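You operate a simulated robot arm through the tools that you are given. There is no shell and no other tool. Be economical: measure what you need, move in short steps, check, and stop when the job is done.

Carry out the task below with a simulated two-armed robot. There is one attempt and no reset: what you move stays moved.

Task
Wipe up the spill on the packing table with the cloth there and put it back.
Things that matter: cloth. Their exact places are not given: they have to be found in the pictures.

It is judged by the outcome, as a careful person would: the job done as asked, and still so three seconds after it is handed in. It fails if anything else is knocked over, pushed out of place, dropped, spilled or broken. Flat cloth is picked up by pressing the open fingertips on it (5 to 10 N) and closing them slowly along it; thin cloth reads only 2 to 8 mm in the jaws.

Robot
Two 7-joint arms with two-finger parallel grippers on one trunk, on a base that drives. Base frame: it is fixed to the floor where the robot stands at the start and does not move with it; the origin is under the middle of the robot, x ahead of it, y to its left, z up; the surface under the hand at the start is at about z = 0.84. Readings come in m, degrees, newtons and seconds.
The left shoulder is at the start at [0.11, 0.169, 1.366], the right one opposite. With the tool pointing down near the work surface each hand reaches from about 0.44 to 0.76 m from the robot's upright axis, wherever it stands, measured 20 degrees to its own side. Payload 1.57 kg a hand.
The TCP of each hand is the grasp point between the finger pads, 0.03 m short of the fingertips. In the tool frame z runs along the fingers and y along their closing line. Largest opening 0.08 m; finger width 0.017, thickness 0.012; the body of the gripper, 0.04 by 0.082 m, starts 0.08 m behind the TCP.
Orientation is that of the tool frame in the base frame, as [roll, pitch, yaw] about the fixed x, y, z axes, in that order (R = Rz(yaw) Ry(pitch) Rx(roll)). With the fingers straight down and closing along the base's y, the tool's x points along the base's -x, its y along +y and its z along -z.

Tools
- The arms move only by the tool apply_moves. It takes "left_moves", "right_moves" or both (then of equal length, played together; a hand with none holds still); each is a list of rows, each a list of 3 entries, a list of its own where there are three numbers: the shift along the tool's x, y, z in cm, then the turn, a rotation vector about the tool's x, y, z in degrees, then the finger opening in cm, from 0 to 8. In form: [[[dx, dy, dz], [wx, wy, wz], gripper], ...]. A call has 1 to 10 rows; each row is the pose to reach, as a shift and turn from the pose commanded when the call began, along the tool's axes at that moment. A row lasts 0.2 s, in which the tool goes at most 0.05 m and 8.6 degrees; a call with a longer step from one row to the next is refused whole, and so is a gripper value outside its range. Where a pose cannot be reached the arm comes as near as it can. A force on the tool above 40 N (or 10 N above the force at the start of the call, whichever is more), or a blocked arm, ends the call early, and 0.2 s more pass. The fingers move at their own pace (about 0.072 m/s each) and stop on an object; they squeeze with about 43 N. The grip force told is the motor's: it shows also when the fingers shut on nothing. Time passes only in rows, and 0.2 s behind the last, so rows that repeat a pose let the fingers close. The reply holds the time, the measured pose of the TCP, the force on the tool along the base axes, the opening and the grip force, in the units named above and with some noise, with the torque about the TCP (base axes, N m) and any sound that the robot's microphone picked up.
- Cameras (640 x 400 px; columns grow to the right, rows downward): "scene" is now at [0.1591, 0.0239, 1.5527]; the picture's right is [0.29, -0.96, 0.00], its down [-0.70, -0.21, -0.68] and it looks along [0.65, 0.20, -0.73] (base axes); focal length 278 px, centre (320, 200). "left" rides on the left gripper at [0.072, 0.007, -0.122] in its tool frame; the picture's right is [-0.09, 1.00, 0.00], its down [-0.84, -0.08, -0.54] and it looks along [-0.54, -0.05, 0.84] (tool axes); focal length 238 px, centre (320, 200). "right" rides on the right gripper at [0.072, -0.007, -0.122] in its tool frame; the picture's right is [0.09, 1.00, 0.00], its down [-0.84, 0.08, -0.54] and it looks along [-0.54, 0.05, 0.84] (tool axes); focal length 238 px, centre (320, 200).
- grab_frame(camera): a new picture of that camera. No time passes.
- raise_lower(by): slides the trunk up (or, below 0, down) by that many m; the arms and the scene camera ride with it, the base frame stays. It gives what a move gives, with no picture.
- drive_base(legs): drives the robot by 1 to 6 legs, each [ahead, left, turn to the left] in m, m and degrees, along the robot's own axes; the way and the turn of a leg run together, so that a leg with both is an arc; at most 1.5 m and 180 degrees a leg. The arms and the cameras ride along, it lands a little off, and it stops where it bumps. It gives what a move gives.
- turn_head(pan, tilt): turns the head with the scene camera to pan (to the left, within 86 degrees either way) and tilt (down, from -29 to 69), counted from straight ahead of the robot. It gives what a move gives.
- pixel_to_xyz(camera, pixels): for up to 12 pixels [column, row] of the newest picture of that camera ("zoom" is the newest enlarged one), the place [x, y, z] in the base frame of the surface seen there, good to about 0.003 m. No time passes.
- zoom(camera, box): a new picture of the part [left, top, right, bottom] of that camera's present view, enlarged. No time passes.
- sign_off(): hands the job in; it is judged then, once.

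Keep the steps short. Do not move on a guess: measure, check each grasp and each placing, and mend mistakes. In all there are 80 turns and 78 pictures (those below and enlarged ones count). Leave the grippers open and the arms clear of the work at the hand-in unless told otherwise, and finish with a single line.

The tools are called by a JSON object that holds its "method" and its "body". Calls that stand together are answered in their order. apply_moves: Moves the arms, as the interface text tells. Its arguments: {"type":"object","properties":{"left_moves":{"type":"array","items":{"type":"array"}},"right_moves":{"type":"array","items":{"type":"array"}}},"required":[]} The other tools are called the same way: raise_lower (by) slides the trunk up or down; drive_base (legs) drives the base; turn_head (pan, tilt) turns the head that bears the scene camera; grab_frame (camera) takes a picture; pixel_to_xyz (camera, pixels) gives the place of the surface under pixels of a picture; zoom (camera, box) takes an enlarged picture of a part of a camera's view; sign_off () hands the job in.

At the start:

```text
time_s: 0.0
left_tool_pos: [0.5624, 0.4366, 1.0607]
left_orientation: [-179.9, -0.1, -180.0]
left_ft_force: [-0.8, 0.1, 0.7]
left_wrist_torque: [0.0, -0.02, -0.01]
left_opening: 0.0801
left_grip_force: 0.0
right_tool_pos: [0.6904, -0.1711, 0.9998]
right_orientation: [180.0, -0.1, 179.9]
right_ft_force: [-0.6, 0.7, 0.9]
right_wrist_torque: [0.01, 0.0, 0.01]
right_opening: 0.0801
right_grip_force: 0.1
trunk travel left (down, up): [-0.68, 0.21]
robot x, y, heading: [0.0017, -0.0028, 0.0]
head pan, tilt: [17.0, 47.2]
```

scene: 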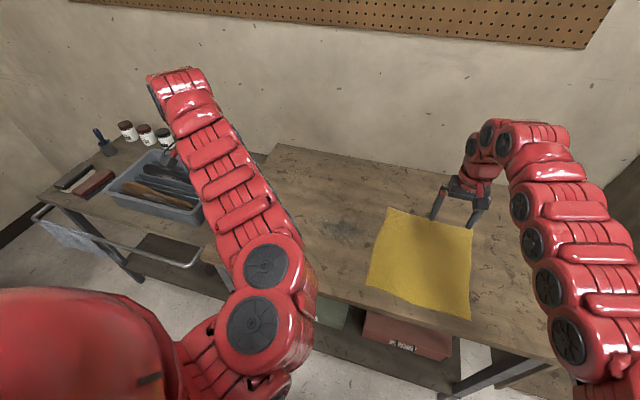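
right: 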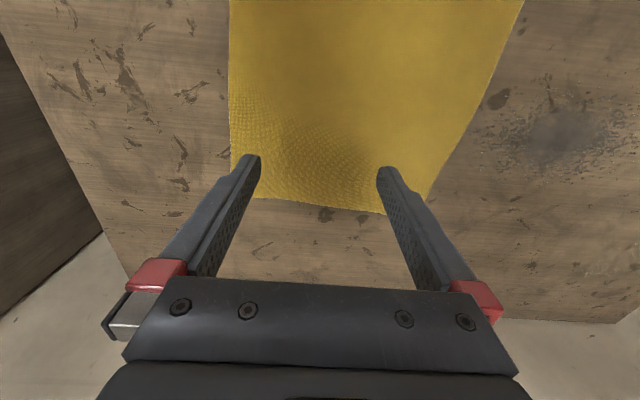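
left: 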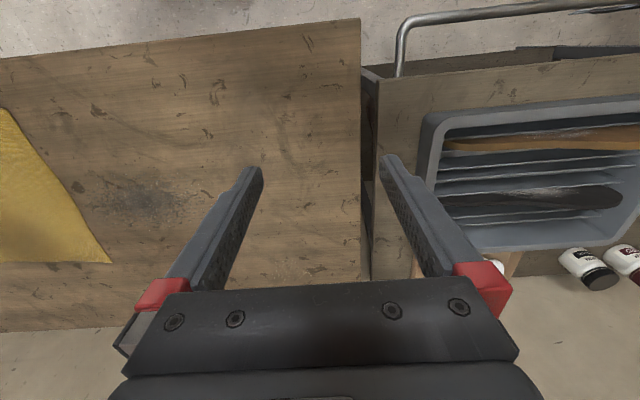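

I see the yellow cloth on the table and a faint dark smudge to its left, near (345,230). I'll zoom in on it and measure the cloth's corners.

{"method": "zoom", "body": {"camera": "scene", "box": [240, 140, 500, 330]}}

{"method": "pixel_to_xyz", "body": {"camera": "scene", "pixels": [[388, 209], [471, 228], [469, 319], [366, 282], [420, 260], [342, 230], [320, 228], [365, 232], [342, 215], [342, 245], [280, 146], [455, 190]]}}

{"method": "pixel_to_xyz", "body": {"camera": "right", "pixels": [[231, 199], [428, 205], [550, 130], [500, 130], [610, 130], [555, 95], [555, 165], [230, 5], [520, 5]]}}

{"method": "pixel_to_xyz", "body": {"camera": "left", "pixels": [[135, 200], [100, 200], [180, 200], [135, 180], [135, 225], [110, 262], [2, 108], [358, 20], [365, 275]]}}

```text
2.11 times, centred on (370, 235) of scene
```

zoom: 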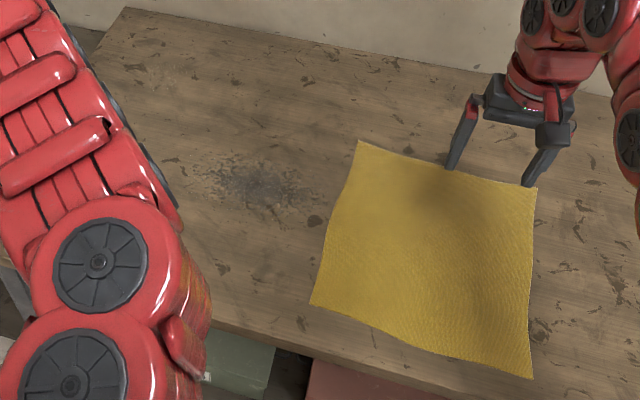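

```text
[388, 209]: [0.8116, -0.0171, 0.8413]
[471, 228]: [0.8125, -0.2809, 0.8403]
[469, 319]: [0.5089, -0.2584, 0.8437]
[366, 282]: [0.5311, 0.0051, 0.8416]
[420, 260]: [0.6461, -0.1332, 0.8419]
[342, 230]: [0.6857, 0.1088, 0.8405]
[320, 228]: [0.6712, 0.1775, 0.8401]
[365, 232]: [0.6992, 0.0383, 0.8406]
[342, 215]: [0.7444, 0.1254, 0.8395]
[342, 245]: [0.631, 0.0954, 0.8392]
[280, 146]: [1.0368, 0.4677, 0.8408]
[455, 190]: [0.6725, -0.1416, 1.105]
```

```text
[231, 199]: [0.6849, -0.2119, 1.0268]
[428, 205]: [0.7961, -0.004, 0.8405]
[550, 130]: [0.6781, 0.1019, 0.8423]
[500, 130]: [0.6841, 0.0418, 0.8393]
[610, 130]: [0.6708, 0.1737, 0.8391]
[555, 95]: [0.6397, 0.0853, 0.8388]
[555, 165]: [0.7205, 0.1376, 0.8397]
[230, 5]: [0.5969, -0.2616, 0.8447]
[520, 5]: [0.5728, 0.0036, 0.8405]
```

```text
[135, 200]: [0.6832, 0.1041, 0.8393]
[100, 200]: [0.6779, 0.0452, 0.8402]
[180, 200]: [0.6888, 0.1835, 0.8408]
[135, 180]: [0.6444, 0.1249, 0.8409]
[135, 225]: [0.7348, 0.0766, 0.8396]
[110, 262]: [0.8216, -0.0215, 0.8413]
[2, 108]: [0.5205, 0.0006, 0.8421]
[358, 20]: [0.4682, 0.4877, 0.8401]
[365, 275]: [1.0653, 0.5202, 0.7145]
```

The spill is centred near (0.685, 0.11) with a radius of about 7 cm. The cloth lies flat from x 0.51 to 0.81 and y -0.28 to 0.0.

My plan is for each hand to pinch the middle of one side edge. They then slide the cloth together, kept taut, over the spill and back to its place. I'll lower the trunk a little first for reach.

{"method": "raise_lower", "body": {"by": -0.07}}

```text
time_s: 1.1
left_tool_pos: [0.562, 0.4349, 0.9922]
left_orientation: [179.9, 0.1, -179.9]
left_ft_force: [-0.5, 0.3, 0.0]
left_wrist_torque: [0.01, -0.03, 0.04]
left_opening: 0.0799
left_grip_force: 0.0
right_tool_pos: [0.6899, -0.1712, 0.9295]
right_orientation: [180.0, 0.0, -180.0]
right_ft_force: [0.8, 0.3, -0.9]
right_wrist_torque: [-0.01, 0.0, -0.02]
right_opening: 0.08
right_grip_force: 0.1
trunk travel left (down, up): [-0.61, 0.28]
robot x, y, heading: [0.0038, 0.0006, -0.1]
head pan, tilt: [17.0, 47.2]
```

Next I'll move the right hand to (0.66, -0.232) and the left hand to (0.66, -0.04). Both stay high, with openings narrowed to 4 cm.

{"method": "apply_moves", "body": {"left_moves": [[[-1, -4.7, 0], [0, 0, 0], 4], [[-2, -9.5, 0], [0, 0, 0], 4], [[-3, -14.2, 0.5], [0, 0, 0], 4], [[-4, -19, 1], [0, 0, 0], 4], [[-5, -23.7, 1.5], [0, 0, 0], 4], [[-6, -28.5, 2], [0, 0, 0], 4], [[-7, -33.2, 2.5], [0, 0, 0], 4], [[-8, -38, 3], [0, 0, 0], 4], [[-9, -42.7, 3.5], [0, 0, 0], 4], [[-9.8, -47.4, 4], [0, 0, 0], 4]], "right_moves": [[[1, -2, 0], [0, 0, 0], 4], [[2, -4, 0], [0, 0, 0], 4], [[3, -6.1, 0], [0, 0, 0], 4], [[3, -6.1, 0], [0, 0, 0], 4], [[3, -6.1, 0], [0, 0, 0], 4], [[3, -6.1, 0], [0, 0, 0], 4], [[3, -6.1, 0], [0, 0, 0], 4], [[3, -6.1, 0], [0, 0, 0], 4], [[3, -6.1, 0], [0, 0, 0], 4], [[3, -6.1, 0], [0, 0, 0], 4]]}}

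{"method": "grab_frame", "body": {"camera": "scene"}}

{"method": "grab_frame", "body": {"camera": "left"}}

{"method": "grab_frame", "body": {"camera": "right"}}

```text
time_s: 3.3
left_tool_pos: [0.6644, -0.0394, 0.9533]
left_orientation: [179.9, -0.1, -180.0]
left_ft_force: [0.4, 0.0, 1.1]
left_wrist_torque: [-0.01, 0.0, -0.03]
left_opening: 0.04
left_grip_force: 0.0
left hand out of reach, approached as far as the arm can: row 1, 2, 3, 4, 5, 6
right_tool_pos: [0.6578, -0.2335, 0.9292]
right_orientation: [180.0, 0.0, 180.0]
right_ft_force: [-0.2, 0.6, 0.3]
right_wrist_torque: [0.01, -0.01, 0.0]
right_opening: 0.0398
right_grip_force: 0.0
trunk travel left (down, up): [-0.61, 0.28]
robot x, y, heading: [-0.0034, 0.0011, 0.0]
head pan, tilt: [17.0, 47.2]
```

```text
73 pictures are left
```

scene: 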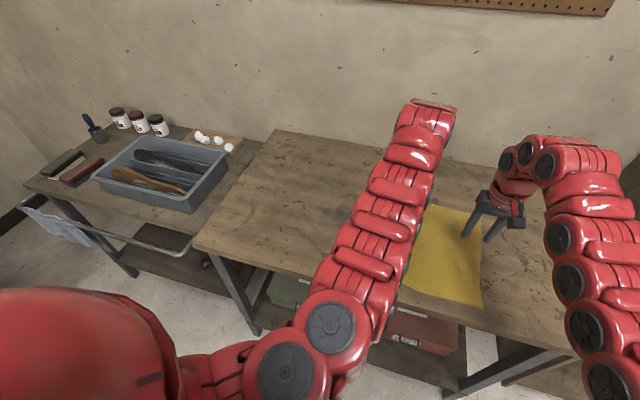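

```text
72 pictures are left
```

left: 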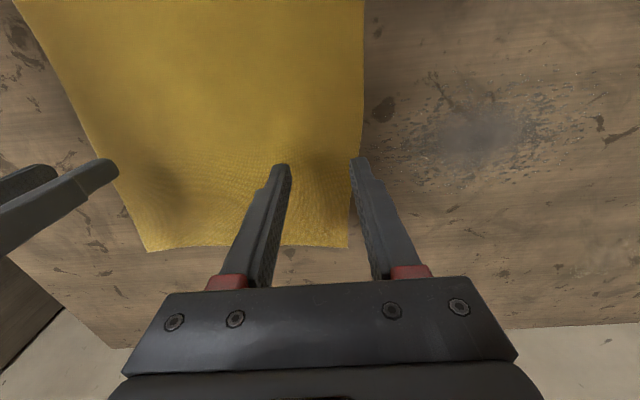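

```text
71 pictures are left
```

right: 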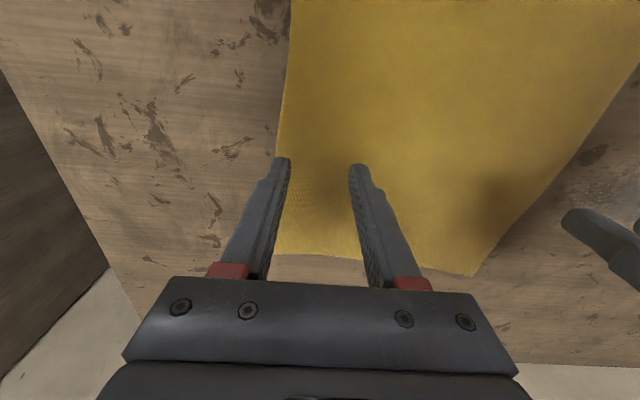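

Both hands are over the cloth's edges. I'll lower them until the fingertips are just above the cloth, with TCP z at about 0.877.

{"method": "apply_moves", "body": {"left_moves": [[[0, -0.2, 3], [0, 0, 0], 3.6], [[0, -0.2, 5.5], [0, 0, 0], 3.6], [[0, -0.2, 7.0], [0, 0, 0], 3.6], [[0, -0.2, 7.5], [0, 0, 0], 3.6], [[0, -0.2, 7.6], [0, 0, 0], 3.6]], "right_moves": [[[0, 0.4, 1], [0, 0, 0], 3.6], [[0, 0.4, 3], [0, 0, 0], 3.6], [[0, 0.4, 4.5], [0, 0, 0], 3.6], [[0, 0.4, 5.1], [0, 0, 0], 3.6], [[0, 0.4, 5.2], [0, 0, 0], 3.6]]}}

{"method": "grab_frame", "body": {"camera": "left"}}

{"method": "grab_frame", "body": {"camera": "right"}}

```text
time_s: 4.5
left_tool_pos: [0.6607, -0.0397, 0.8757]
left_orientation: [-180.0, -0.2, 180.0]
left_ft_force: [0.6, 1.1, -0.8]
left_wrist_torque: [0.0, 0.02, -0.01]
left_opening: 0.036
left_grip_force: 0.1
right_tool_pos: [0.6605, -0.2288, 0.8775]
right_orientation: [-180.0, 0.0, 179.9]
right_ft_force: [-0.1, -0.1, 0.4]
right_wrist_torque: [0.02, 0.03, 0.01]
right_opening: 0.0361
right_grip_force: 0.0
trunk travel left (down, up): [-0.61, 0.28]
robot x, y, heading: [-0.0007, 0.0013, -0.1]
head pan, tilt: [17.0, 47.2]
```

```text
70 pictures are left
```

left: 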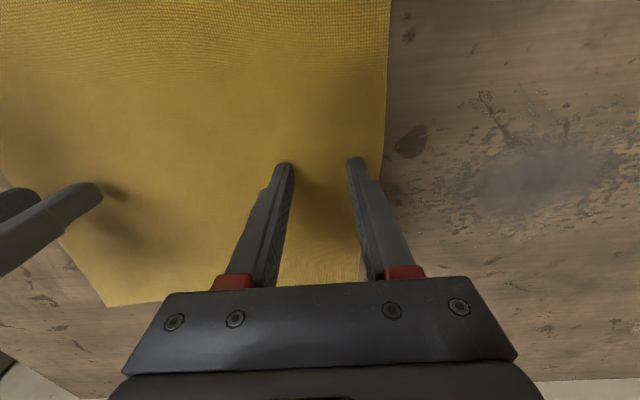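

```text
69 pictures are left
```

right: 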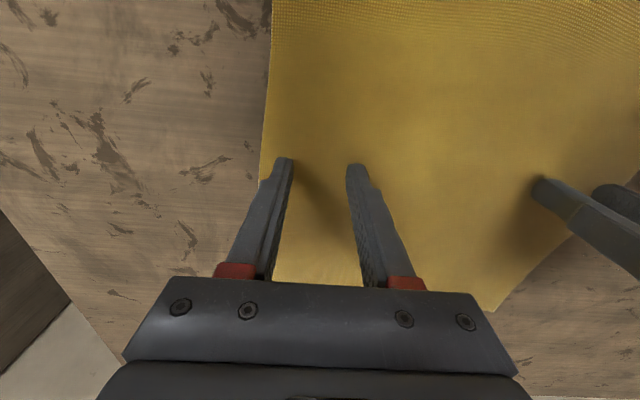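

The fingertips on both hands are inside the edges, so I'll press down slowly and watch the force.

{"method": "apply_moves", "body": {"left_moves": [[[0, 0, 0.3], [0, 0, 0], 3.6], [[0, 0, 0.5], [0, 0, 0], 3.6]], "right_moves": [[[0, 0, 0.4], [0, 0, 0], 3.6], [[0, 0, 0.65], [0, 0, 0], 3.6]]}}

```text
time_s: 5.1
left_tool_pos: [0.6622, -0.0399, 0.8716]
left_orientation: [179.9, 0.0, 180.0]
left_ft_force: [1.0, 1.3, 3.1]
left_wrist_torque: [0.06, -0.04, -0.02]
left_opening: 0.0362
left_grip_force: 0.0
right_tool_pos: [0.6612, -0.2294, 0.8724]
right_orientation: [180.0, -0.1, 179.9]
right_ft_force: [0.5, -0.5, 0.0]
right_wrist_torque: [0.04, -0.02, -0.01]
right_opening: 0.0359
right_grip_force: 0.0
trunk travel left (down, up): [-0.61, 0.28]
robot x, y, heading: [-0.0, -0.0023, -0.1]
head pan, tilt: [17.0, 47.2]
```

The left hand is just touching at 3 N and the right isn't touching yet. I'll go down a few millimetres more.

{"method": "apply_moves", "body": {"left_moves": [[[0, 0, 0.1], [0, 0, 0], 3.6], [[0, 0, 0.15], [0, 0, 0], 3.6]], "right_moves": [[[0, 0, 0.15], [0, 0, 0], 3.6], [[0, 0, 0.3], [0, 0, 0], 3.6]]}}

```text
time_s: 5.7
left_tool_pos: [0.6589, -0.0406, 0.87]
left_orientation: [-180.0, 0.2, 180.0]
left_ft_force: [4.8, 0.3, 18.7]
left_wrist_torque: [0.32, -0.11, -0.02]
left_opening: 0.036
left_grip_force: 0.0
right_tool_pos: [0.6603, -0.2276, 0.8705]
right_orientation: [-179.9, 0.3, 179.9]
right_ft_force: [3.5, -0.9, 12.5]
right_wrist_torque: [-0.07, -0.09, -0.01]
right_opening: 0.0362
right_grip_force: 0.1
trunk travel left (down, up): [-0.61, 0.28]
robot x, y, heading: [-0.0004, -0.002, 0.1]
head pan, tilt: [17.0, 47.2]
```

Both hands are in contact, with the left at 19 N and the right at 12.5 N. I'll ease back into the 5–10 N range and close slowly.

{"method": "apply_moves", "body": {"left_moves": [[[0, 0, -0.1], [0, 0, 0], 3.6], [[0, 0, -0.1], [0, 0, 0], 3.2], [[0, 0, -0.1], [0, 0, 0], 2.7], [[0, 0, -0.1], [0, 0, 0], 2.2], [[0, 0, -0.1], [0, 0, 0], 1.7], [[0, 0, -0.1], [0, 0, 0], 1.2], [[0, 0, -0.1], [0, 0, 0], 0.7], [[0, 0, -0.1], [0, 0, 0], 0.3], [[0, 0, -0.1], [0, 0, 0], 0], [[0, 0, -0.1], [0, 0, 0], 0]], "right_moves": [[[0, 0, -0.05], [0, 0, 0], 3.6], [[0, 0, -0.05], [0, 0, 0], 3.2], [[0, 0, -0.05], [0, 0, 0], 2.7], [[0, 0, -0.05], [0, 0, 0], 2.2], [[0, 0, -0.05], [0, 0, 0], 1.7], [[0, 0, -0.05], [0, 0, 0], 1.2], [[0, 0, -0.05], [0, 0, 0], 0.7], [[0, 0, -0.05], [0, 0, 0], 0.3], [[0, 0, -0.05], [0, 0, 0], 0], [[0, 0, -0.05], [0, 0, 0], 0]]}}

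{"method": "grab_frame", "body": {"camera": "left"}}

{"method": "grab_frame", "body": {"camera": "right"}}

```text
time_s: 7.9
left_tool_pos: [0.6586, -0.04, 0.8717]
left_orientation: [-179.9, 0.1, -180.0]
left_ft_force: [1.2, -10.3, 12.4]
left_wrist_torque: [-0.35, 0.04, 0.04]
left_opening: 0.0037
left_grip_force: 24.8
right_tool_pos: [0.6578, -0.226, 0.8713]
right_orientation: [-180.0, 0.2, 180.0]
right_ft_force: [1.1, 12.2, 19.3]
right_wrist_torque: [0.27, -0.04, -0.07]
right_opening: 0.0021
right_grip_force: 23.3
trunk travel left (down, up): [-0.61, 0.28]
robot x, y, heading: [-0.0007, 0.0, 0.0]
head pan, tilt: [17.0, 47.2]
```

```text
68 pictures are left
```

left: 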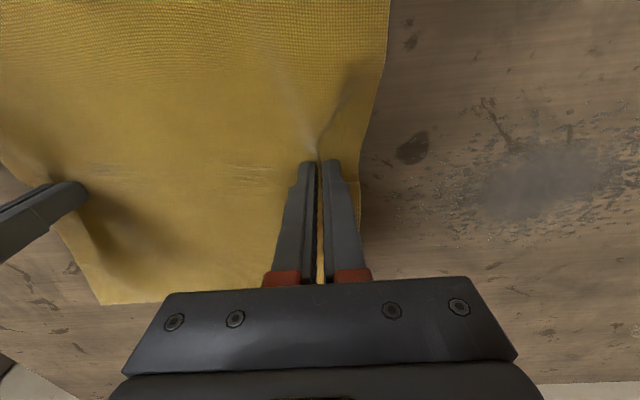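

```text
67 pictures are left
```

right: 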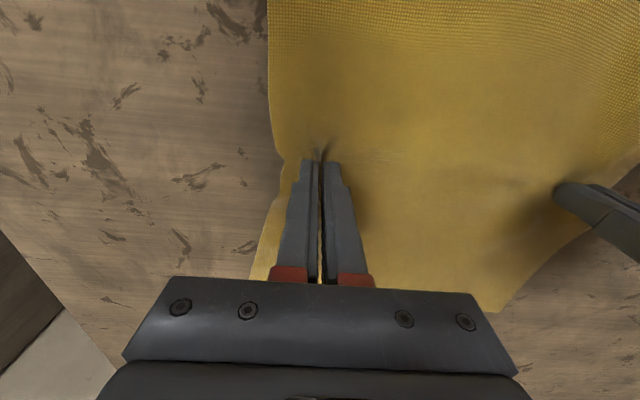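

Both hands have gripped the cloth, reading 3.7 mm and 2.1 mm, and it is pulled taut between them at about 10 N. I'll slacken it slightly, then slide both hands 6 cm to +y.

{"method": "apply_moves", "body": {"left_moves": [[[0, -0.2, -0.05], [0, 0, 0], 0], [[0, 1, -0.05], [0, 0, 0], 0], [[0, 2.5, -0.05], [0, 0, 0], 0], [[0, 4, -0.05], [0, 0, 0], 0], [[0, 6, -0.05], [0, 0, 0], 0]], "right_moves": [[[0, 0.2, -0.1], [0, 0, 0], 0], [[0, 1.4, -0.1], [0, 0, 0], 0], [[0, 2.9, -0.1], [0, 0, 0], 0], [[0, 4.4, -0.1], [0, 0, 0], 0], [[0, 6.4, -0.1], [0, 0, 0], 0]]}}

{"method": "grab_frame", "body": {"camera": "left"}}

{"method": "grab_frame", "body": {"camera": "right"}}

```text
time_s: 9.1
left_tool_pos: [0.6567, 0.0193, 0.8718]
left_orientation: [-179.9, 0.2, -180.0]
left_ft_force: [0.8, -8.7, 26.6]
left_wrist_torque: [-0.36, 0.08, 0.02]
left_opening: 0.003
left_grip_force: 24.3
right_tool_pos: [0.657, -0.163, 0.8712]
right_orientation: [180.0, 0.0, 179.9]
right_ft_force: [0.2, 3.1, 1.9]
right_wrist_torque: [0.08, 0.0, -0.04]
right_opening: 0.0018
right_grip_force: 23.4
trunk travel left (down, up): [-0.61, 0.28]
robot x, y, heading: [0.0003, -0.0004, -0.1]
head pan, tilt: [17.0, 47.2]
```

```text
66 pictures are left
```

left: 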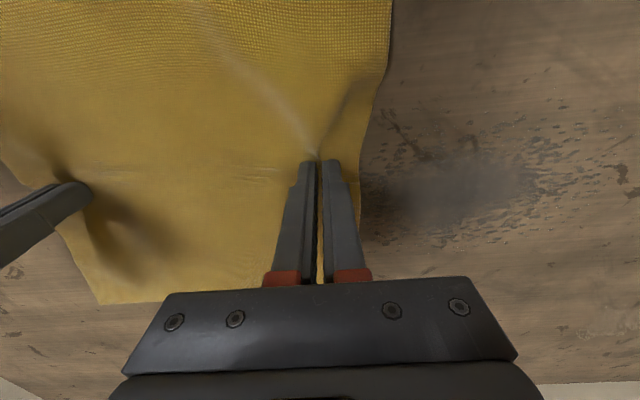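

```text
65 pictures are left
```

right: 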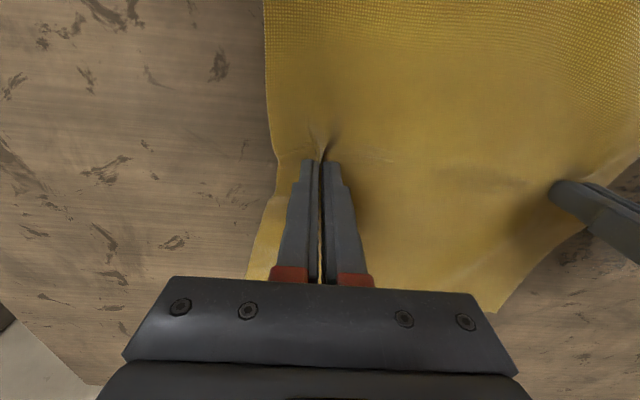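

The cloth slides as one sheet. Next I'll sweep it in a zigzag across the spill with both hands making the same moves. The left hand is pressing at 27 N, so I'll ease it up a little.

{"method": "apply_moves", "body": {"left_moves": [[[0, 4, -0.06], [0, 0, 0], 0], [[0, 8, -0.06], [0, 0, 0], 0], [[0, 12, -0.06], [0, 0, 0], 0], [[0, 16, -0.06], [0, 0, 0], 0], [[0, 18, -0.06], [0, 0, 0], 0], [[-2, 18, -0.06], [0, 0, 0], 0], [[-2, 14, -0.06], [0, 0, 0], 0], [[-2, 10, -0.06], [0, 0, 0], 0], [[-2, 6, -0.06], [0, 0, 0], 0], [[-2, 3, -0.06], [0, 0, 0], 0]], "right_moves": [[[0, 4, 0], [0, 0, 0], 0], [[0, 8, 0], [0, 0, 0], 0], [[0, 12, 0], [0, 0, 0], 0], [[0, 16, 0], [0, 0, 0], 0], [[0, 18, 0], [0, 0, 0], 0], [[-2, 18, 0], [0, 0, 0], 0], [[-2, 14, 0], [0, 0, 0], 0], [[-2, 10, 0], [0, 0, 0], 0], [[-2, 6, 0], [0, 0, 0], 0], [[-2, 3, 0], [0, 0, 0], 0]]}}

{"method": "grab_frame", "body": {"camera": "left"}}

{"method": "grab_frame", "body": {"camera": "right"}}

```text
time_s: 11.3
left_tool_pos: [0.6779, 0.0476, 0.8732]
left_orientation: [180.0, 0.0, 179.9]
left_ft_force: [-0.3, -8.1, 1.8]
left_wrist_torque: [-0.21, 0.03, 0.03]
left_opening: 0.002
left_grip_force: 24.1
right_tool_pos: [0.6794, -0.1379, 0.8704]
right_orientation: [179.9, 0.1, -179.9]
right_ft_force: [0.8, 6.3, 8.2]
right_wrist_torque: [0.2, -0.01, -0.08]
right_opening: 0.0018
right_grip_force: 23.7
trunk travel left (down, up): [-0.61, 0.28]
robot x, y, heading: [-0.0016, 0.001, 0.2]
head pan, tilt: [17.0, 47.2]
```

```text
64 pictures are left
```

left: 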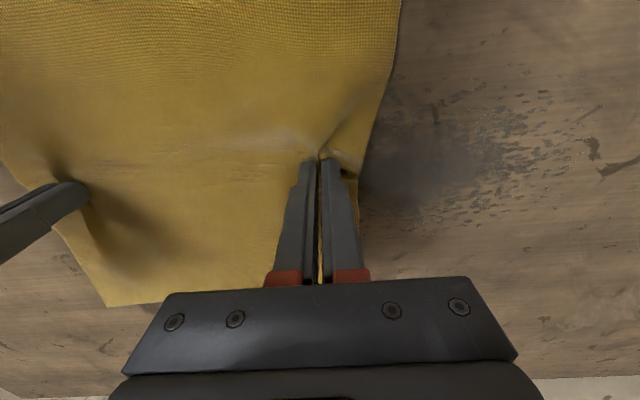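

```text
63 pictures are left
```

right: 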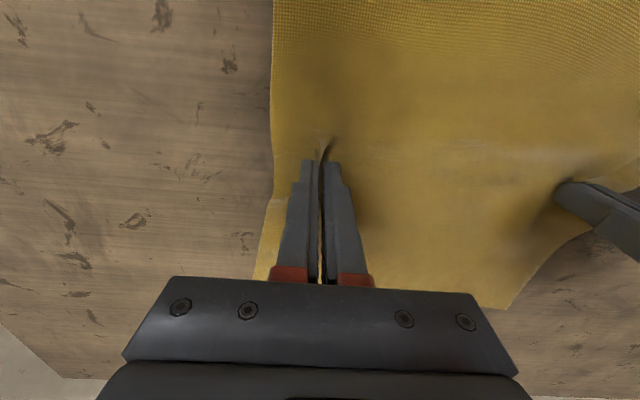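

The left fingers were hardly pressing on that stroke (1.8 N), and the left pinch has thinned to 2 mm. I'll take off some tension by bringing the right hand 0.6 cm closer, press the left about 1.2 mm deeper, and stroke again.

{"method": "apply_moves", "body": {"left_moves": [[[0, 0, 0.12], [0, 0, 0], 0], [[0, 3, 0.12], [0, 0, 0], 0], [[0, 6, 0.12], [0, 0, 0], 0], [[0, 9, 0.12], [0, 0, 0], 0], [[0, 12, 0.12], [0, 0, 0], 0], [[0, 14, 0.12], [0, 0, 0], 0]], "right_moves": [[[0, 0.6, 0], [0, 0, 0], 0], [[0, 3.6, 0], [0, 0, 0], 0], [[0, 6.6, 0], [0, 0, 0], 0], [[0, 9.6, 0], [0, 0, 0], 0], [[0, 12.6, 0], [0, 0, 0], 0], [[0, 14.6, 0], [0, 0, 0], 0]]}}

{"method": "grab_frame", "body": {"camera": "left"}}

{"method": "grab_frame", "body": {"camera": "scene"}}

```text
time_s: 12.7
left_tool_pos: [0.6777, 0.1908, 0.8717]
left_orientation: [180.0, 0.2, -180.0]
left_ft_force: [-1.4, -7.9, 18.8]
left_wrist_torque: [-0.33, 0.02, 0.05]
left_opening: 0.0018
left_grip_force: 23.6
right_tool_pos: [0.6767, 0.0089, 0.8723]
right_orientation: [179.9, 0.0, 179.7]
right_ft_force: [-1.3, 2.3, 4.7]
right_wrist_torque: [0.08, 0.03, -0.02]
right_opening: 0.0021
right_grip_force: 23.9
trunk travel left (down, up): [-0.61, 0.28]
robot x, y, heading: [0.0017, -0.0047, -0.0]
head pan, tilt: [17.0, 47.2]
```

```text
62 pictures are left
```

left: 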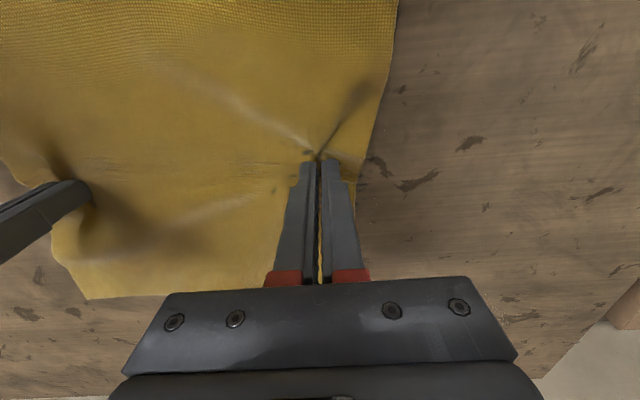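

```text
61 pictures are left
```

scene: 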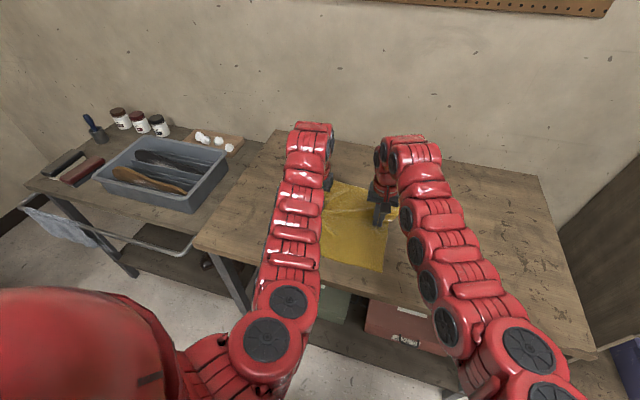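

The left hand is pressing at 19 N on this stroke. I'll come back along x = 0.695 and go out again along x = 0.712.

{"method": "apply_moves", "body": {"left_moves": [[[-1.7, 0, 0], [0, 0, 0], 0], [[-1.7, -4, 0], [0, 0, 0], 0], [[-1.7, -8, 0], [0, 0, 0], 0], [[-1.7, -12, 0], [0, 0, 0], 0], [[-1.7, -16, 0], [0, 0, 0], 0], [[-3.4, -16, 0], [0, 0, 0], 0], [[-3.4, -12, 0], [0, 0, 0], 0], [[-3.4, -8, 0], [0, 0, 0], 0], [[-3.4, -4, 0], [0, 0, 0], 0], [[-3.4, 0, 0], [0, 0, 0], 0]], "right_moves": [[[-1.7, 0, 0], [0, 0, 0], 0], [[-1.7, -4, 0], [0, 0, 0], 0], [[-1.7, -8, 0], [0, 0, 0], 0], [[-1.7, -12, 0], [0, 0, 0], 0], [[-1.7, -16, 0], [0, 0, 0], 0], [[-3.4, -16, 0], [0, 0, 0], 0], [[-3.4, -12, 0], [0, 0, 0], 0], [[-3.4, -8, 0], [0, 0, 0], 0], [[-3.4, -4, 0], [0, 0, 0], 0], [[-3.4, 0, 0], [0, 0, 0], 0]]}}

```text
time_s: 14.9
left_tool_pos: [0.711, 0.1869, 0.8724]
left_orientation: [-179.8, 0.3, 179.8]
left_ft_force: [-2.2, -19.3, 17.1]
left_wrist_torque: [-0.69, 0.09, 0.06]
left_opening: 0.0015
left_grip_force: 23.7
right_tool_pos: [0.7024, -0.0093, 0.8711]
right_orientation: [179.9, -0.1, 180.0]
right_ft_force: [1.0, 11.6, 15.4]
right_wrist_torque: [0.37, 0.02, -0.12]
right_opening: 0.0024
right_grip_force: 24.0
right hand out of reach, approached as far as the arm can: row 9, 10
trunk travel left (down, up): [-0.61, 0.28]
robot x, y, heading: [-0.0058, 0.0006, 0.1]
head pan, tilt: [17.0, 47.2]
```

The right hand ran out of reach at the end, which tightened the cloth. I'll return at x = 0.725 only as far as y = 0.03 to look at the spill.

{"method": "apply_moves", "body": {"left_moves": [[[0, -2, 0], [0, 0, 0], 0], [[0, -4, 0], [0, 0, 0], 0], [[-1.4, -7, 0], [0, 0, 0], 0], [[-1.4, -10, 0], [0, 0, 0], 0], [[-1.4, -13, 0], [0, 0, 0], 0], [[-1.4, -16, 0], [0, 0, 0], 0], [[-1.4, -19, 0], [0, 0, 0], 0]], "right_moves": [[[0, -2, 0], [0, 0, 0], 0], [[0, -4, 0], [0, 0, 0], 0], [[-1.4, -7, 0], [0, 0, 0], 0], [[-1.4, -10, 0], [0, 0, 0], 0], [[-1.4, -13, 0], [0, 0, 0], 0], [[-1.4, -16, 0], [0, 0, 0], 0], [[-1.4, -19, 0], [0, 0, 0], 0]]}}

{"method": "grab_frame", "body": {"camera": "left"}}

{"method": "grab_frame", "body": {"camera": "scene"}}

{"method": "grab_frame", "body": {"camera": "right"}}

```text
time_s: 15.9
left_tool_pos: [0.7255, 0.1032, 0.8728]
left_orientation: [-179.5, 0.7, 179.7]
left_ft_force: [-1.1, -14.9, 13.3]
left_wrist_torque: [-0.52, 0.07, 0.11]
left_opening: 0.0014
left_grip_force: 23.5
left hand out of reach, approached as far as the arm can: row 3, 4
right_tool_pos: [0.7164, -0.0933, 0.8712]
right_orientation: [179.4, 0.1, -179.3]
right_ft_force: [1.2, 12.7, 8.6]
right_wrist_torque: [0.4, -0.01, -0.09]
right_opening: 0.0019
right_grip_force: 23.2
trunk travel left (down, up): [-0.61, 0.28]
robot x, y, heading: [-0.0012, -0.001, 0.1]
head pan, tilt: [17.0, 47.2]
stopped in row 4 (left hand): the force on the tool passed its limit at 44 N (the readings are from after the stop); the commanded pose is now the measured one
```

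```text
60 pictures are left
```

left: 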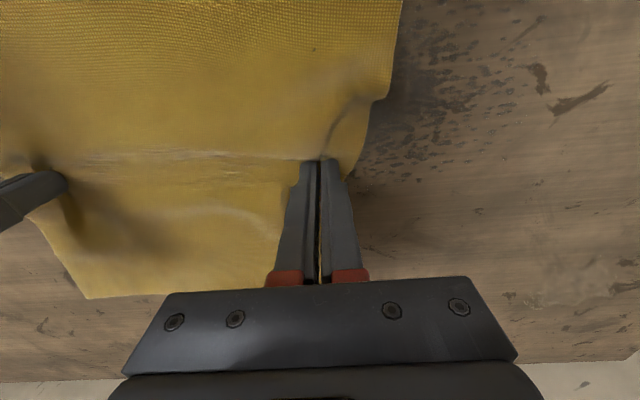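

```text
59 pictures are left
```

scene: 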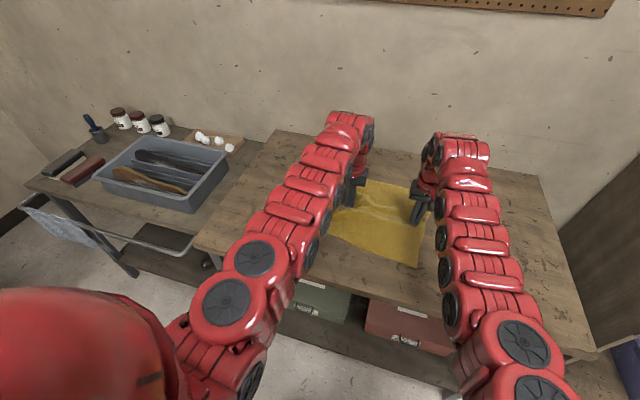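

```text
58 pictures are left
```

right: 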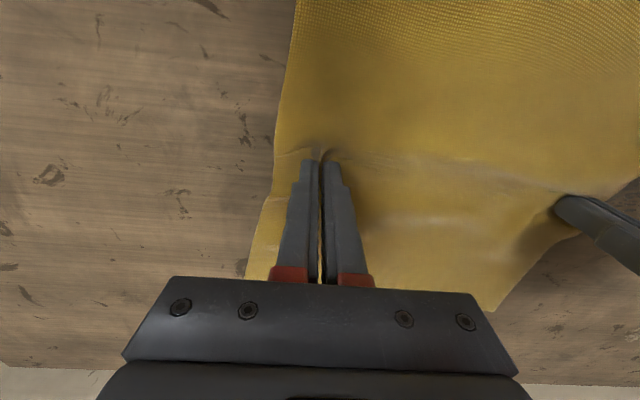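

The tension is too high, at about 15 N. I'll give 0.9 cm of slack and bring both hands back to around x = 0.69 and left y = 0.03, then look at the spill.

{"method": "apply_moves", "body": {"left_moves": [[[0, -0.4, -0.05], [0, 0, 0], 0], [[0.8, -1.5, -0.05], [0, 0, 0], 0], [[1.5, -3, -0.05], [0, 0, 0], 0], [[2.5, -5, -0.05], [0, 0, 0], 0], [[3.5, -7.5, -0.05], [0, 0, 0], 0]], "right_moves": [[[0, 0.8, 0], [0, 0, 0], 0], [[0, -0.5, 0], [0, 0, 0], 0], [[0.6, -2.0, 0], [0, 0, 0], 0], [[1.6, -4.0, 0], [0, 0, 0], 0], [[2.6, -6.5, 0], [0, 0, 0], 0]]}}

{"method": "grab_frame", "body": {"camera": "left"}}

```text
time_s: 17.1
left_tool_pos: [0.6902, 0.0345, 0.8715]
left_orientation: [-179.8, 0.7, -180.0]
left_ft_force: [0.1, -3.5, 17.9]
left_wrist_torque: [-0.22, 0.07, 0.06]
left_opening: 0.0012
left_grip_force: 22.8
right_tool_pos: [0.6878, -0.1591, 0.8707]
right_orientation: [179.6, 0.1, -179.4]
right_ft_force: [1.8, 11.4, 24.7]
right_wrist_torque: [0.31, 0.03, -0.06]
right_opening: 0.0021
right_grip_force: 23.2
trunk travel left (down, up): [-0.61, 0.28]
robot x, y, heading: [0.0045, -0.0038, 0.1]
head pan, tilt: [17.0, 47.2]
```

```text
57 pictures are left
```

left: 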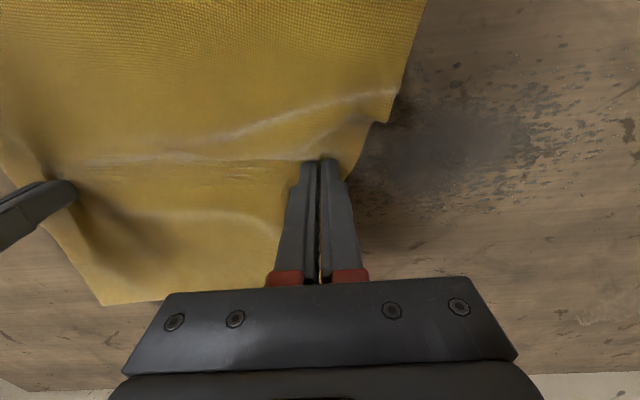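

The left pinch looks nearly lost at 1.2 mm, and a dark haze still shows. I'll measure where it is and zoom in.

{"method": "pixel_to_xyz", "body": {"camera": "left", "pixels": [[440, 140], [400, 110], [400, 180], [490, 140], [540, 100], [540, 160], [450, 80], [630, 130], [415, 5], [375, 120]]}}

{"method": "zoom", "body": {"camera": "left", "box": [280, 20, 640, 245]}}

```text
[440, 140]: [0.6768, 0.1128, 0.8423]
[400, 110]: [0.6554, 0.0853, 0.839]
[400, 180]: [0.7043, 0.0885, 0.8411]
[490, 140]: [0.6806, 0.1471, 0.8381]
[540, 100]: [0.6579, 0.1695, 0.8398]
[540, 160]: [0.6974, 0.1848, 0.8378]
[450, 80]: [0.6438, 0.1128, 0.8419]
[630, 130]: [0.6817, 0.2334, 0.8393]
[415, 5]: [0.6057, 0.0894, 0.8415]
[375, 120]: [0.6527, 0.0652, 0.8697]
```

```text
1.78 times, centred on (460, 132) of left
```

zoom: 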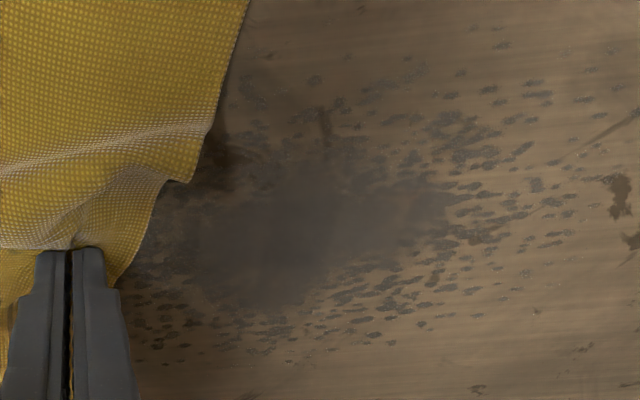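

The spill still looks mostly there and the left grip has slipped out. I'll open the left hand, raise it and swing it clear so I can compare the spill properly in the scene camera.

{"method": "apply_moves", "body": {"left_moves": [[[0, 0, 0], [0, 0, 0], 1.5], [[0, 0, 0], [0, 0, 0], 3], [[0, 0, -4], [0, 0, 0], 4], [[0, 0, -8], [0, 0, 0], 4], [[1, 4.5, -9], [0, 0, 0], 4], [[2, 9, -9], [0, 0, 0], 4], [[3, 13.5, -9], [0, 0, 0], 4], [[4, 18, -9], [0, 0, 0], 4], [[5, 22.5, -9], [0, 0, 0], 4], [[6, 27, -9], [0, 0, 0], 4]], "right_moves": [[[0, 0, -0.05], [0, 0, 0], 0], [[0, 0, -0.05], [0, 0, 0], 0], [[0, 0, -0.05], [0, 0, 0], 0], [[0, 0, -0.05], [0, 0, 0], 0], [[0, 0, -0.05], [0, 0, 0], 0], [[0, 0, -0.05], [0, 0, 0], 0], [[0, 0, -0.05], [0, 0, 0], 0], [[0, 0, -0.05], [0, 0, 0], 0], [[0, 0, -0.05], [0, 0, 0], 0], [[0, 0, -0.05], [0, 0, 0], 0]]}}

{"method": "zoom", "body": {"camera": "scene", "box": [240, 140, 500, 330]}}

{"method": "grab_frame", "body": {"camera": "left"}}

```text
time_s: 19.3
left_tool_pos: [0.6308, 0.3052, 0.9626]
left_orientation: [-179.6, 0.4, 179.9]
left_ft_force: [-0.2, -0.4, 0.3]
left_wrist_torque: [0.01, -0.01, -0.01]
left_opening: 0.0399
left_grip_force: 0.1
right_tool_pos: [0.6883, -0.161, 0.8701]
right_orientation: [179.8, 0.1, -179.8]
right_ft_force: [-5.4, -5.0, 30.8]
right_wrist_torque: [-0.19, 0.21, 0.02]
right_opening: 0.0019
right_grip_force: 23.6
trunk travel left (down, up): [-0.61, 0.28]
robot x, y, heading: [0.0017, 0.0005, 0.0]
head pan, tilt: [17.0, 47.2]
```

```text
2.11 times, centred on (370, 235) of scene
```

zoom: 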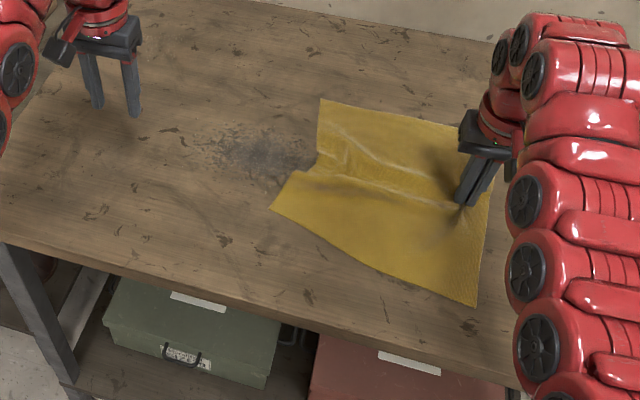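

```text
54 pictures are left
```

left: 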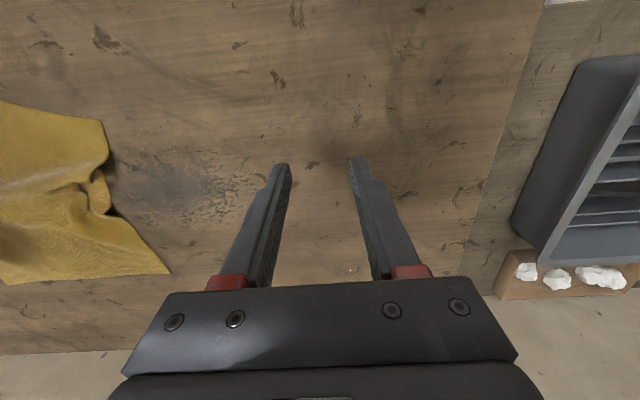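

The spill has barely faded. The left pinch had slipped to a single layer, so its fingers were mostly rubbing bare wood. I'll take a deeper, thicker pinch well inside the cloth so that cloth lies under the fingertips. First I'll measure the cloth.

{"method": "grab_frame", "body": {"camera": "scene"}}

{"method": "pixel_to_xyz", "body": {"camera": "zoom", "pixels": [[320, 102], [317, 165], [272, 208], [476, 304], [330, 175], [350, 180], [380, 190], [370, 165], [340, 150], [360, 210], [265, 152], [215, 145]]}}

```text
53 pictures are left
```

scene: 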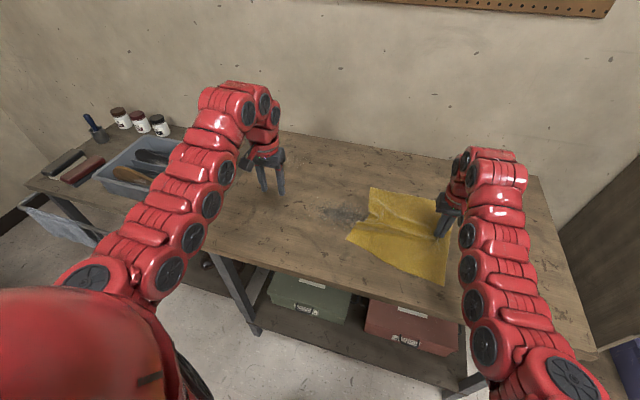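

```text
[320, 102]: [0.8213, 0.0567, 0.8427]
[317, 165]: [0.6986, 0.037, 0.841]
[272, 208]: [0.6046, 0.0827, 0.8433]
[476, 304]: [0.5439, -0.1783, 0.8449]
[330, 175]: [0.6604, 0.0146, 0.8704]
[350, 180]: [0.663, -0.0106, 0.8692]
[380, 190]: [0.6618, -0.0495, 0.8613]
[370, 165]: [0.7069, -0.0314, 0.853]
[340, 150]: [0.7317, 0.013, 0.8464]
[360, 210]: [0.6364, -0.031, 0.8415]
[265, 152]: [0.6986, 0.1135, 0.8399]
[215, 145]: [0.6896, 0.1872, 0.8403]
```

A 3 cm ridge runs along y at x ≈ 0.663. I'll turn the left hand 86° so the fingers close along x, and hover over the ridge at y ≈ -0.01.

{"method": "apply_moves", "body": {"left_moves": [[[0, -3, 0], [0, 0, 8.5], 5], [[-0.5, -6, 0], [0, 0, 17], 5], [[-1, -9, 0], [0, 0, 25.5], 5], [[-1.5, -12, 0], [0, 0, 34], 5], [[-2, -15, 0], [0, 0, 42.5], 5], [[-2.5, -18, 0], [0, 0, 51], 5], [[-2.9, -21, 0], [0, 0, 59.5], 5], [[-2.9, -24, 0], [0, 0, 68], 5], [[-2.9, -27.5, 0], [0, 0, 76.5], 5], [[-2.9, -31, 0.5], [0, 0, 85], 5]], "right_moves": [[[0, 0, -0.1], [0, 0, 0], 0], [[0, 0, -0.1], [0, 0, 0], 0], [[0, 0, -0.1], [0, 0, 0], 0], [[0, 0, -0.1], [0, 0, 0], 0], [[0, 0, -0.1], [0, 0, 0], 0], [[0, 0, -0.1], [0, 0, 0], 0], [[0, 0, -0.1], [0, 0, 0], 0], [[0, 0, -0.1], [0, 0, 0], 0], [[0, 0, -0.1], [0, 0, 0], 0], [[0, 0, -0.1], [0, 0, 0], 0]]}}

{"method": "grab_frame", "body": {"camera": "left"}}

{"method": "grab_frame", "body": {"camera": "right"}}

```text
time_s: 21.5
left_tool_pos: [0.6577, -0.0085, 0.9569]
left_orientation: [179.6, 0.1, 95.0]
left_ft_force: [0.2, -1.4, -1.0]
left_wrist_torque: [-0.01, -0.02, 0.0]
left_opening: 0.0501
left_grip_force: 0.1
right_tool_pos: [0.6904, -0.1617, 0.8707]
right_orientation: [179.6, 0.0, -179.6]
right_ft_force: [-2.3, 0.4, 15.5]
right_wrist_torque: [0.01, 0.16, 0.01]
right_opening: 0.0023
right_grip_force: 24.2
trunk travel left (down, up): [-0.61, 0.28]
robot x, y, heading: [-0.0033, -0.0013, 0.1]
head pan, tilt: [17.0, 47.2]
```

```text
52 pictures are left
```

left: 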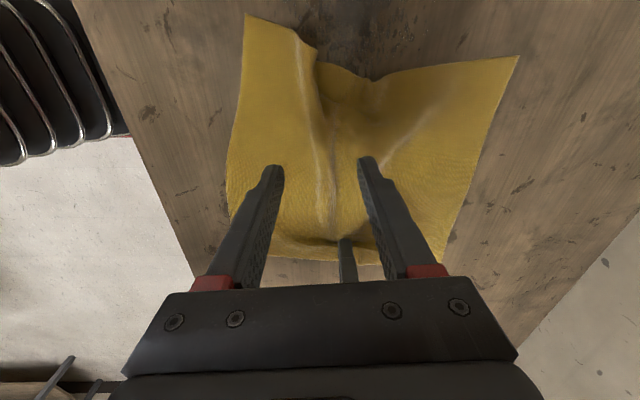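

```text
51 pictures are left
```

right: 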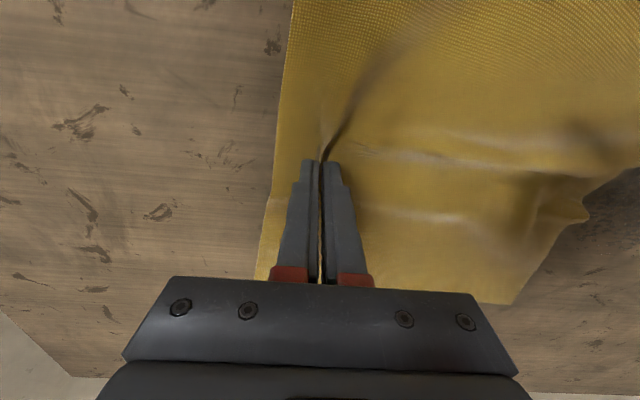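

The ridge sits between the fingers. I'll open to 7 cm and go down until just short of contact, at z ≈ 0.873.

{"method": "apply_moves", "body": {"left_moves": [[[0, 0, 2], [0, 0, 0], 7], [[0, 0, 4], [0, 0, 0], 7], [[0, 0, 6], [0, 0, 0], 7], [[0, 0, 7.5], [0, 0, 0], 7], [[0, 0, 8.2], [0, 0, 0], 7], [[0, 0, 8.4], [0, 0, 0], 7], [[0, 0, 8.4], [0, 0, 0], 7]]}}

{"method": "grab_frame", "body": {"camera": "left"}}

```text
time_s: 23.1
left_tool_pos: [0.6586, -0.0088, 0.8727]
left_orientation: [179.6, 0.3, 94.8]
left_ft_force: [-0.8, 0.8, 0.6]
left_wrist_torque: [0.0, 0.01, 0.01]
left_opening: 0.07
left_grip_force: 0.1
right_tool_pos: [0.6909, -0.1608, 0.8724]
right_orientation: [179.6, 0.0, -179.7]
right_ft_force: [-2.1, 1.8, 15.7]
right_wrist_torque: [0.01, 0.1, -0.02]
right_opening: 0.0017
right_grip_force: 23.9
trunk travel left (down, up): [-0.61, 0.28]
robot x, y, heading: [-0.003, 0.0014, -0.0]
head pan, tilt: [17.0, 47.2]
```

```text
50 pictures are left
```

left: 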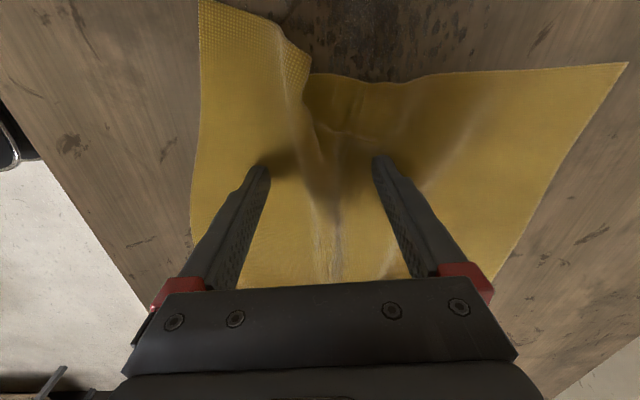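

The fingers straddle the ridge. I'll press about 1.5 mm and close slowly.

{"method": "apply_moves", "body": {"left_moves": [[[0, 0, 0.15], [0, 0, 0], 7], [[0, 0, 0.15], [0, 0, 0], 6.2], [[0, 0, 0.15], [0, 0, 0], 5.4], [[0, 0, 0.15], [0, 0, 0], 4.6], [[0, 0, 0.15], [0, 0, 0], 3.8], [[0, 0, 0.15], [0, 0, 0], 3], [[0, 0, 0.15], [0, 0, 0], 2], [[0, 0, 0.15], [0, 0, 0], 1], [[0, 0, 0.15], [0, 0, 0], 0], [[0, 0, 0.15], [0, 0, 0], 0]]}}

{"method": "grab_frame", "body": {"camera": "left"}}

```text
time_s: 25.3
left_tool_pos: [0.6575, -0.0077, 0.8718]
left_orientation: [179.6, 0.3, 94.8]
left_ft_force: [-4.5, -1.5, 32.5]
left_wrist_torque: [0.04, 0.24, 0.05]
left_opening: 0.0029
left_grip_force: 24.1
right_tool_pos: [0.6885, -0.1615, 0.8723]
right_orientation: [179.6, -0.1, -179.6]
right_ft_force: [-0.5, 0.3, -0.6]
right_wrist_torque: [0.01, -0.04, -0.01]
right_opening: 0.0016
right_grip_force: 23.7
trunk travel left (down, up): [-0.61, 0.28]
robot x, y, heading: [0.0016, -0.001, -0.2]
head pan, tilt: [17.0, 47.2]
```

```text
49 pictures are left
```

left: 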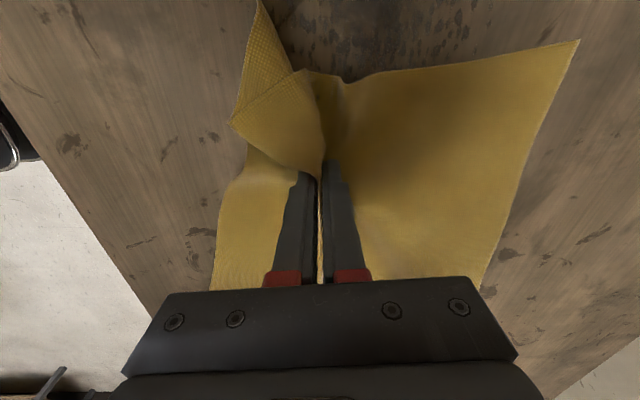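

The grip is solid, but the press is 32 N, so I'll ease up 1 mm. Next is a slow stroke over the spill at x ≈ 0.68, with the right hand following with 2 cm of slack.

{"method": "apply_moves", "body": {"left_moves": [[[0, 0, -0.1], [0, 0, 0], 0], [[2.8, 2.25, -0.1], [0, 0, 0], 0], [[5.8, 2.5, -0.1], [0, 0, 0], 0], [[8.8, 2.8, -0.1], [0, 0, 0], 0], [[11.8, 3.05, -0.1], [0, 0, 0], 0], [[14.8, 3.3, -0.1], [0, 0, 0], 0], [[17.8, 3.55, -0.1], [0, 0, 0], 0], [[19.5, 3.7, -0.1], [0, 0, 0], 0]], "right_moves": [[[0, 2, 0], [0, 0, 0], 0], [[1, 5, 0], [0, 0, 0], 0], [[2, 8, 0], [0, 0, 0], 0], [[3, 11, 0], [0, 0, 0], 0], [[3, 14, 0], [0, 0, 0], 0], [[3, 17, 0], [0, 0, 0], 0], [[3, 19.5, 0], [0, 0, 0], 0], [[3, 20, 0], [0, 0, 0], 0]]}}

{"method": "grab_frame", "body": {"camera": "left"}}

{"method": "grab_frame", "body": {"camera": "scene"}}

```text
time_s: 26.1
left_tool_pos: [0.6819, 0.0447, 0.8713]
left_orientation: [179.3, 0.3, 94.9]
left_ft_force: [-5.2, 2.5, 26.1]
left_wrist_torque: [0.11, 0.38, 0.01]
left_opening: 0.0026
left_grip_force: 24.5
right_tool_pos: [0.6727, -0.0862, 0.8739]
right_orientation: [179.7, 0.1, -179.7]
right_ft_force: [0.6, 1.0, 0.1]
right_wrist_torque: [-0.04, 0.03, 0.01]
right_opening: 0.002
right_grip_force: 24.1
trunk travel left (down, up): [-0.61, 0.28]
robot x, y, heading: [-0.0009, -0.0001, -0.0]
head pan, tilt: [17.0, 47.2]
stopped in row 3 (left hand): the force on the tool passed its limit at 45 N (the readings are from after the stop); the commanded pose is now the measured one
```

```text
48 pictures are left
```

left: 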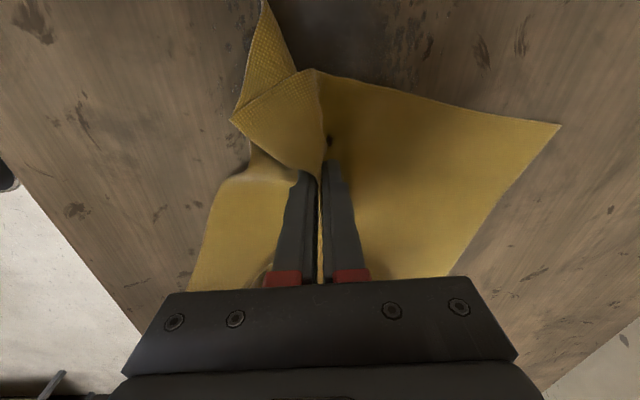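

```text
47 pictures are left
```

scene: 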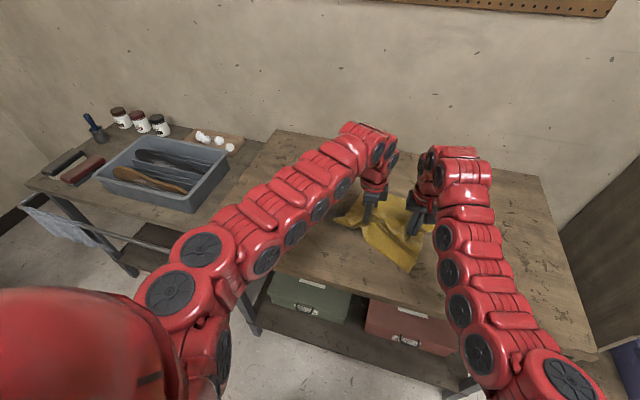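

The force spiked above 40 N. I'll ease up 1.5 mm and carry on more gently.

{"method": "apply_moves", "body": {"left_moves": [[[0, 0, -0.15], [0, 0, 0], 0], [[2.5, 0.2, -0.15], [0, 0, 0], 0], [[5, 0.4, -0.15], [0, 0, 0], 0], [[7.5, 0.6, -0.15], [0, 0, 0], 0], [[10, 0.8, -0.15], [0, 0, 0], 0], [[12.5, 1, -0.15], [0, 0, 0], 0], [[14.5, 1.2, -0.15], [0, 0, 0], 0]], "right_moves": [[[0, 0, 0], [0, 0, 0], 0], [[0, 2.5, 0], [0, 0, 0], 0], [[0.5, 5, 0], [0, 0, 0], 0], [[1, 7.5, 0], [0, 0, 0], 0], [[1.5, 9.5, 0], [0, 0, 0], 0], [[2, 11, 0], [0, 0, 0], 0], [[2, 12, 0], [0, 0, 0], 0]]}}

```text
time_s: 27.7
left_tool_pos: [0.6803, 0.186, 0.8714]
left_orientation: [179.5, 0.5, 94.7]
left_ft_force: [-1.0, -5.6, 16.3]
left_wrist_torque: [-0.12, 0.13, 0.03]
left_opening: 0.0025
left_grip_force: 24.5
right_tool_pos: [0.6512, 0.0345, 0.8737]
right_orientation: [179.6, 0.0, -179.7]
right_ft_force: [1.6, 1.6, -0.2]
right_wrist_torque: [0.07, -0.05, 0.0]
right_opening: 0.0018
right_grip_force: 23.4
trunk travel left (down, up): [-0.61, 0.28]
robot x, y, heading: [-0.0002, 0.0021, 0.1]
head pan, tilt: [17.0, 47.2]
```

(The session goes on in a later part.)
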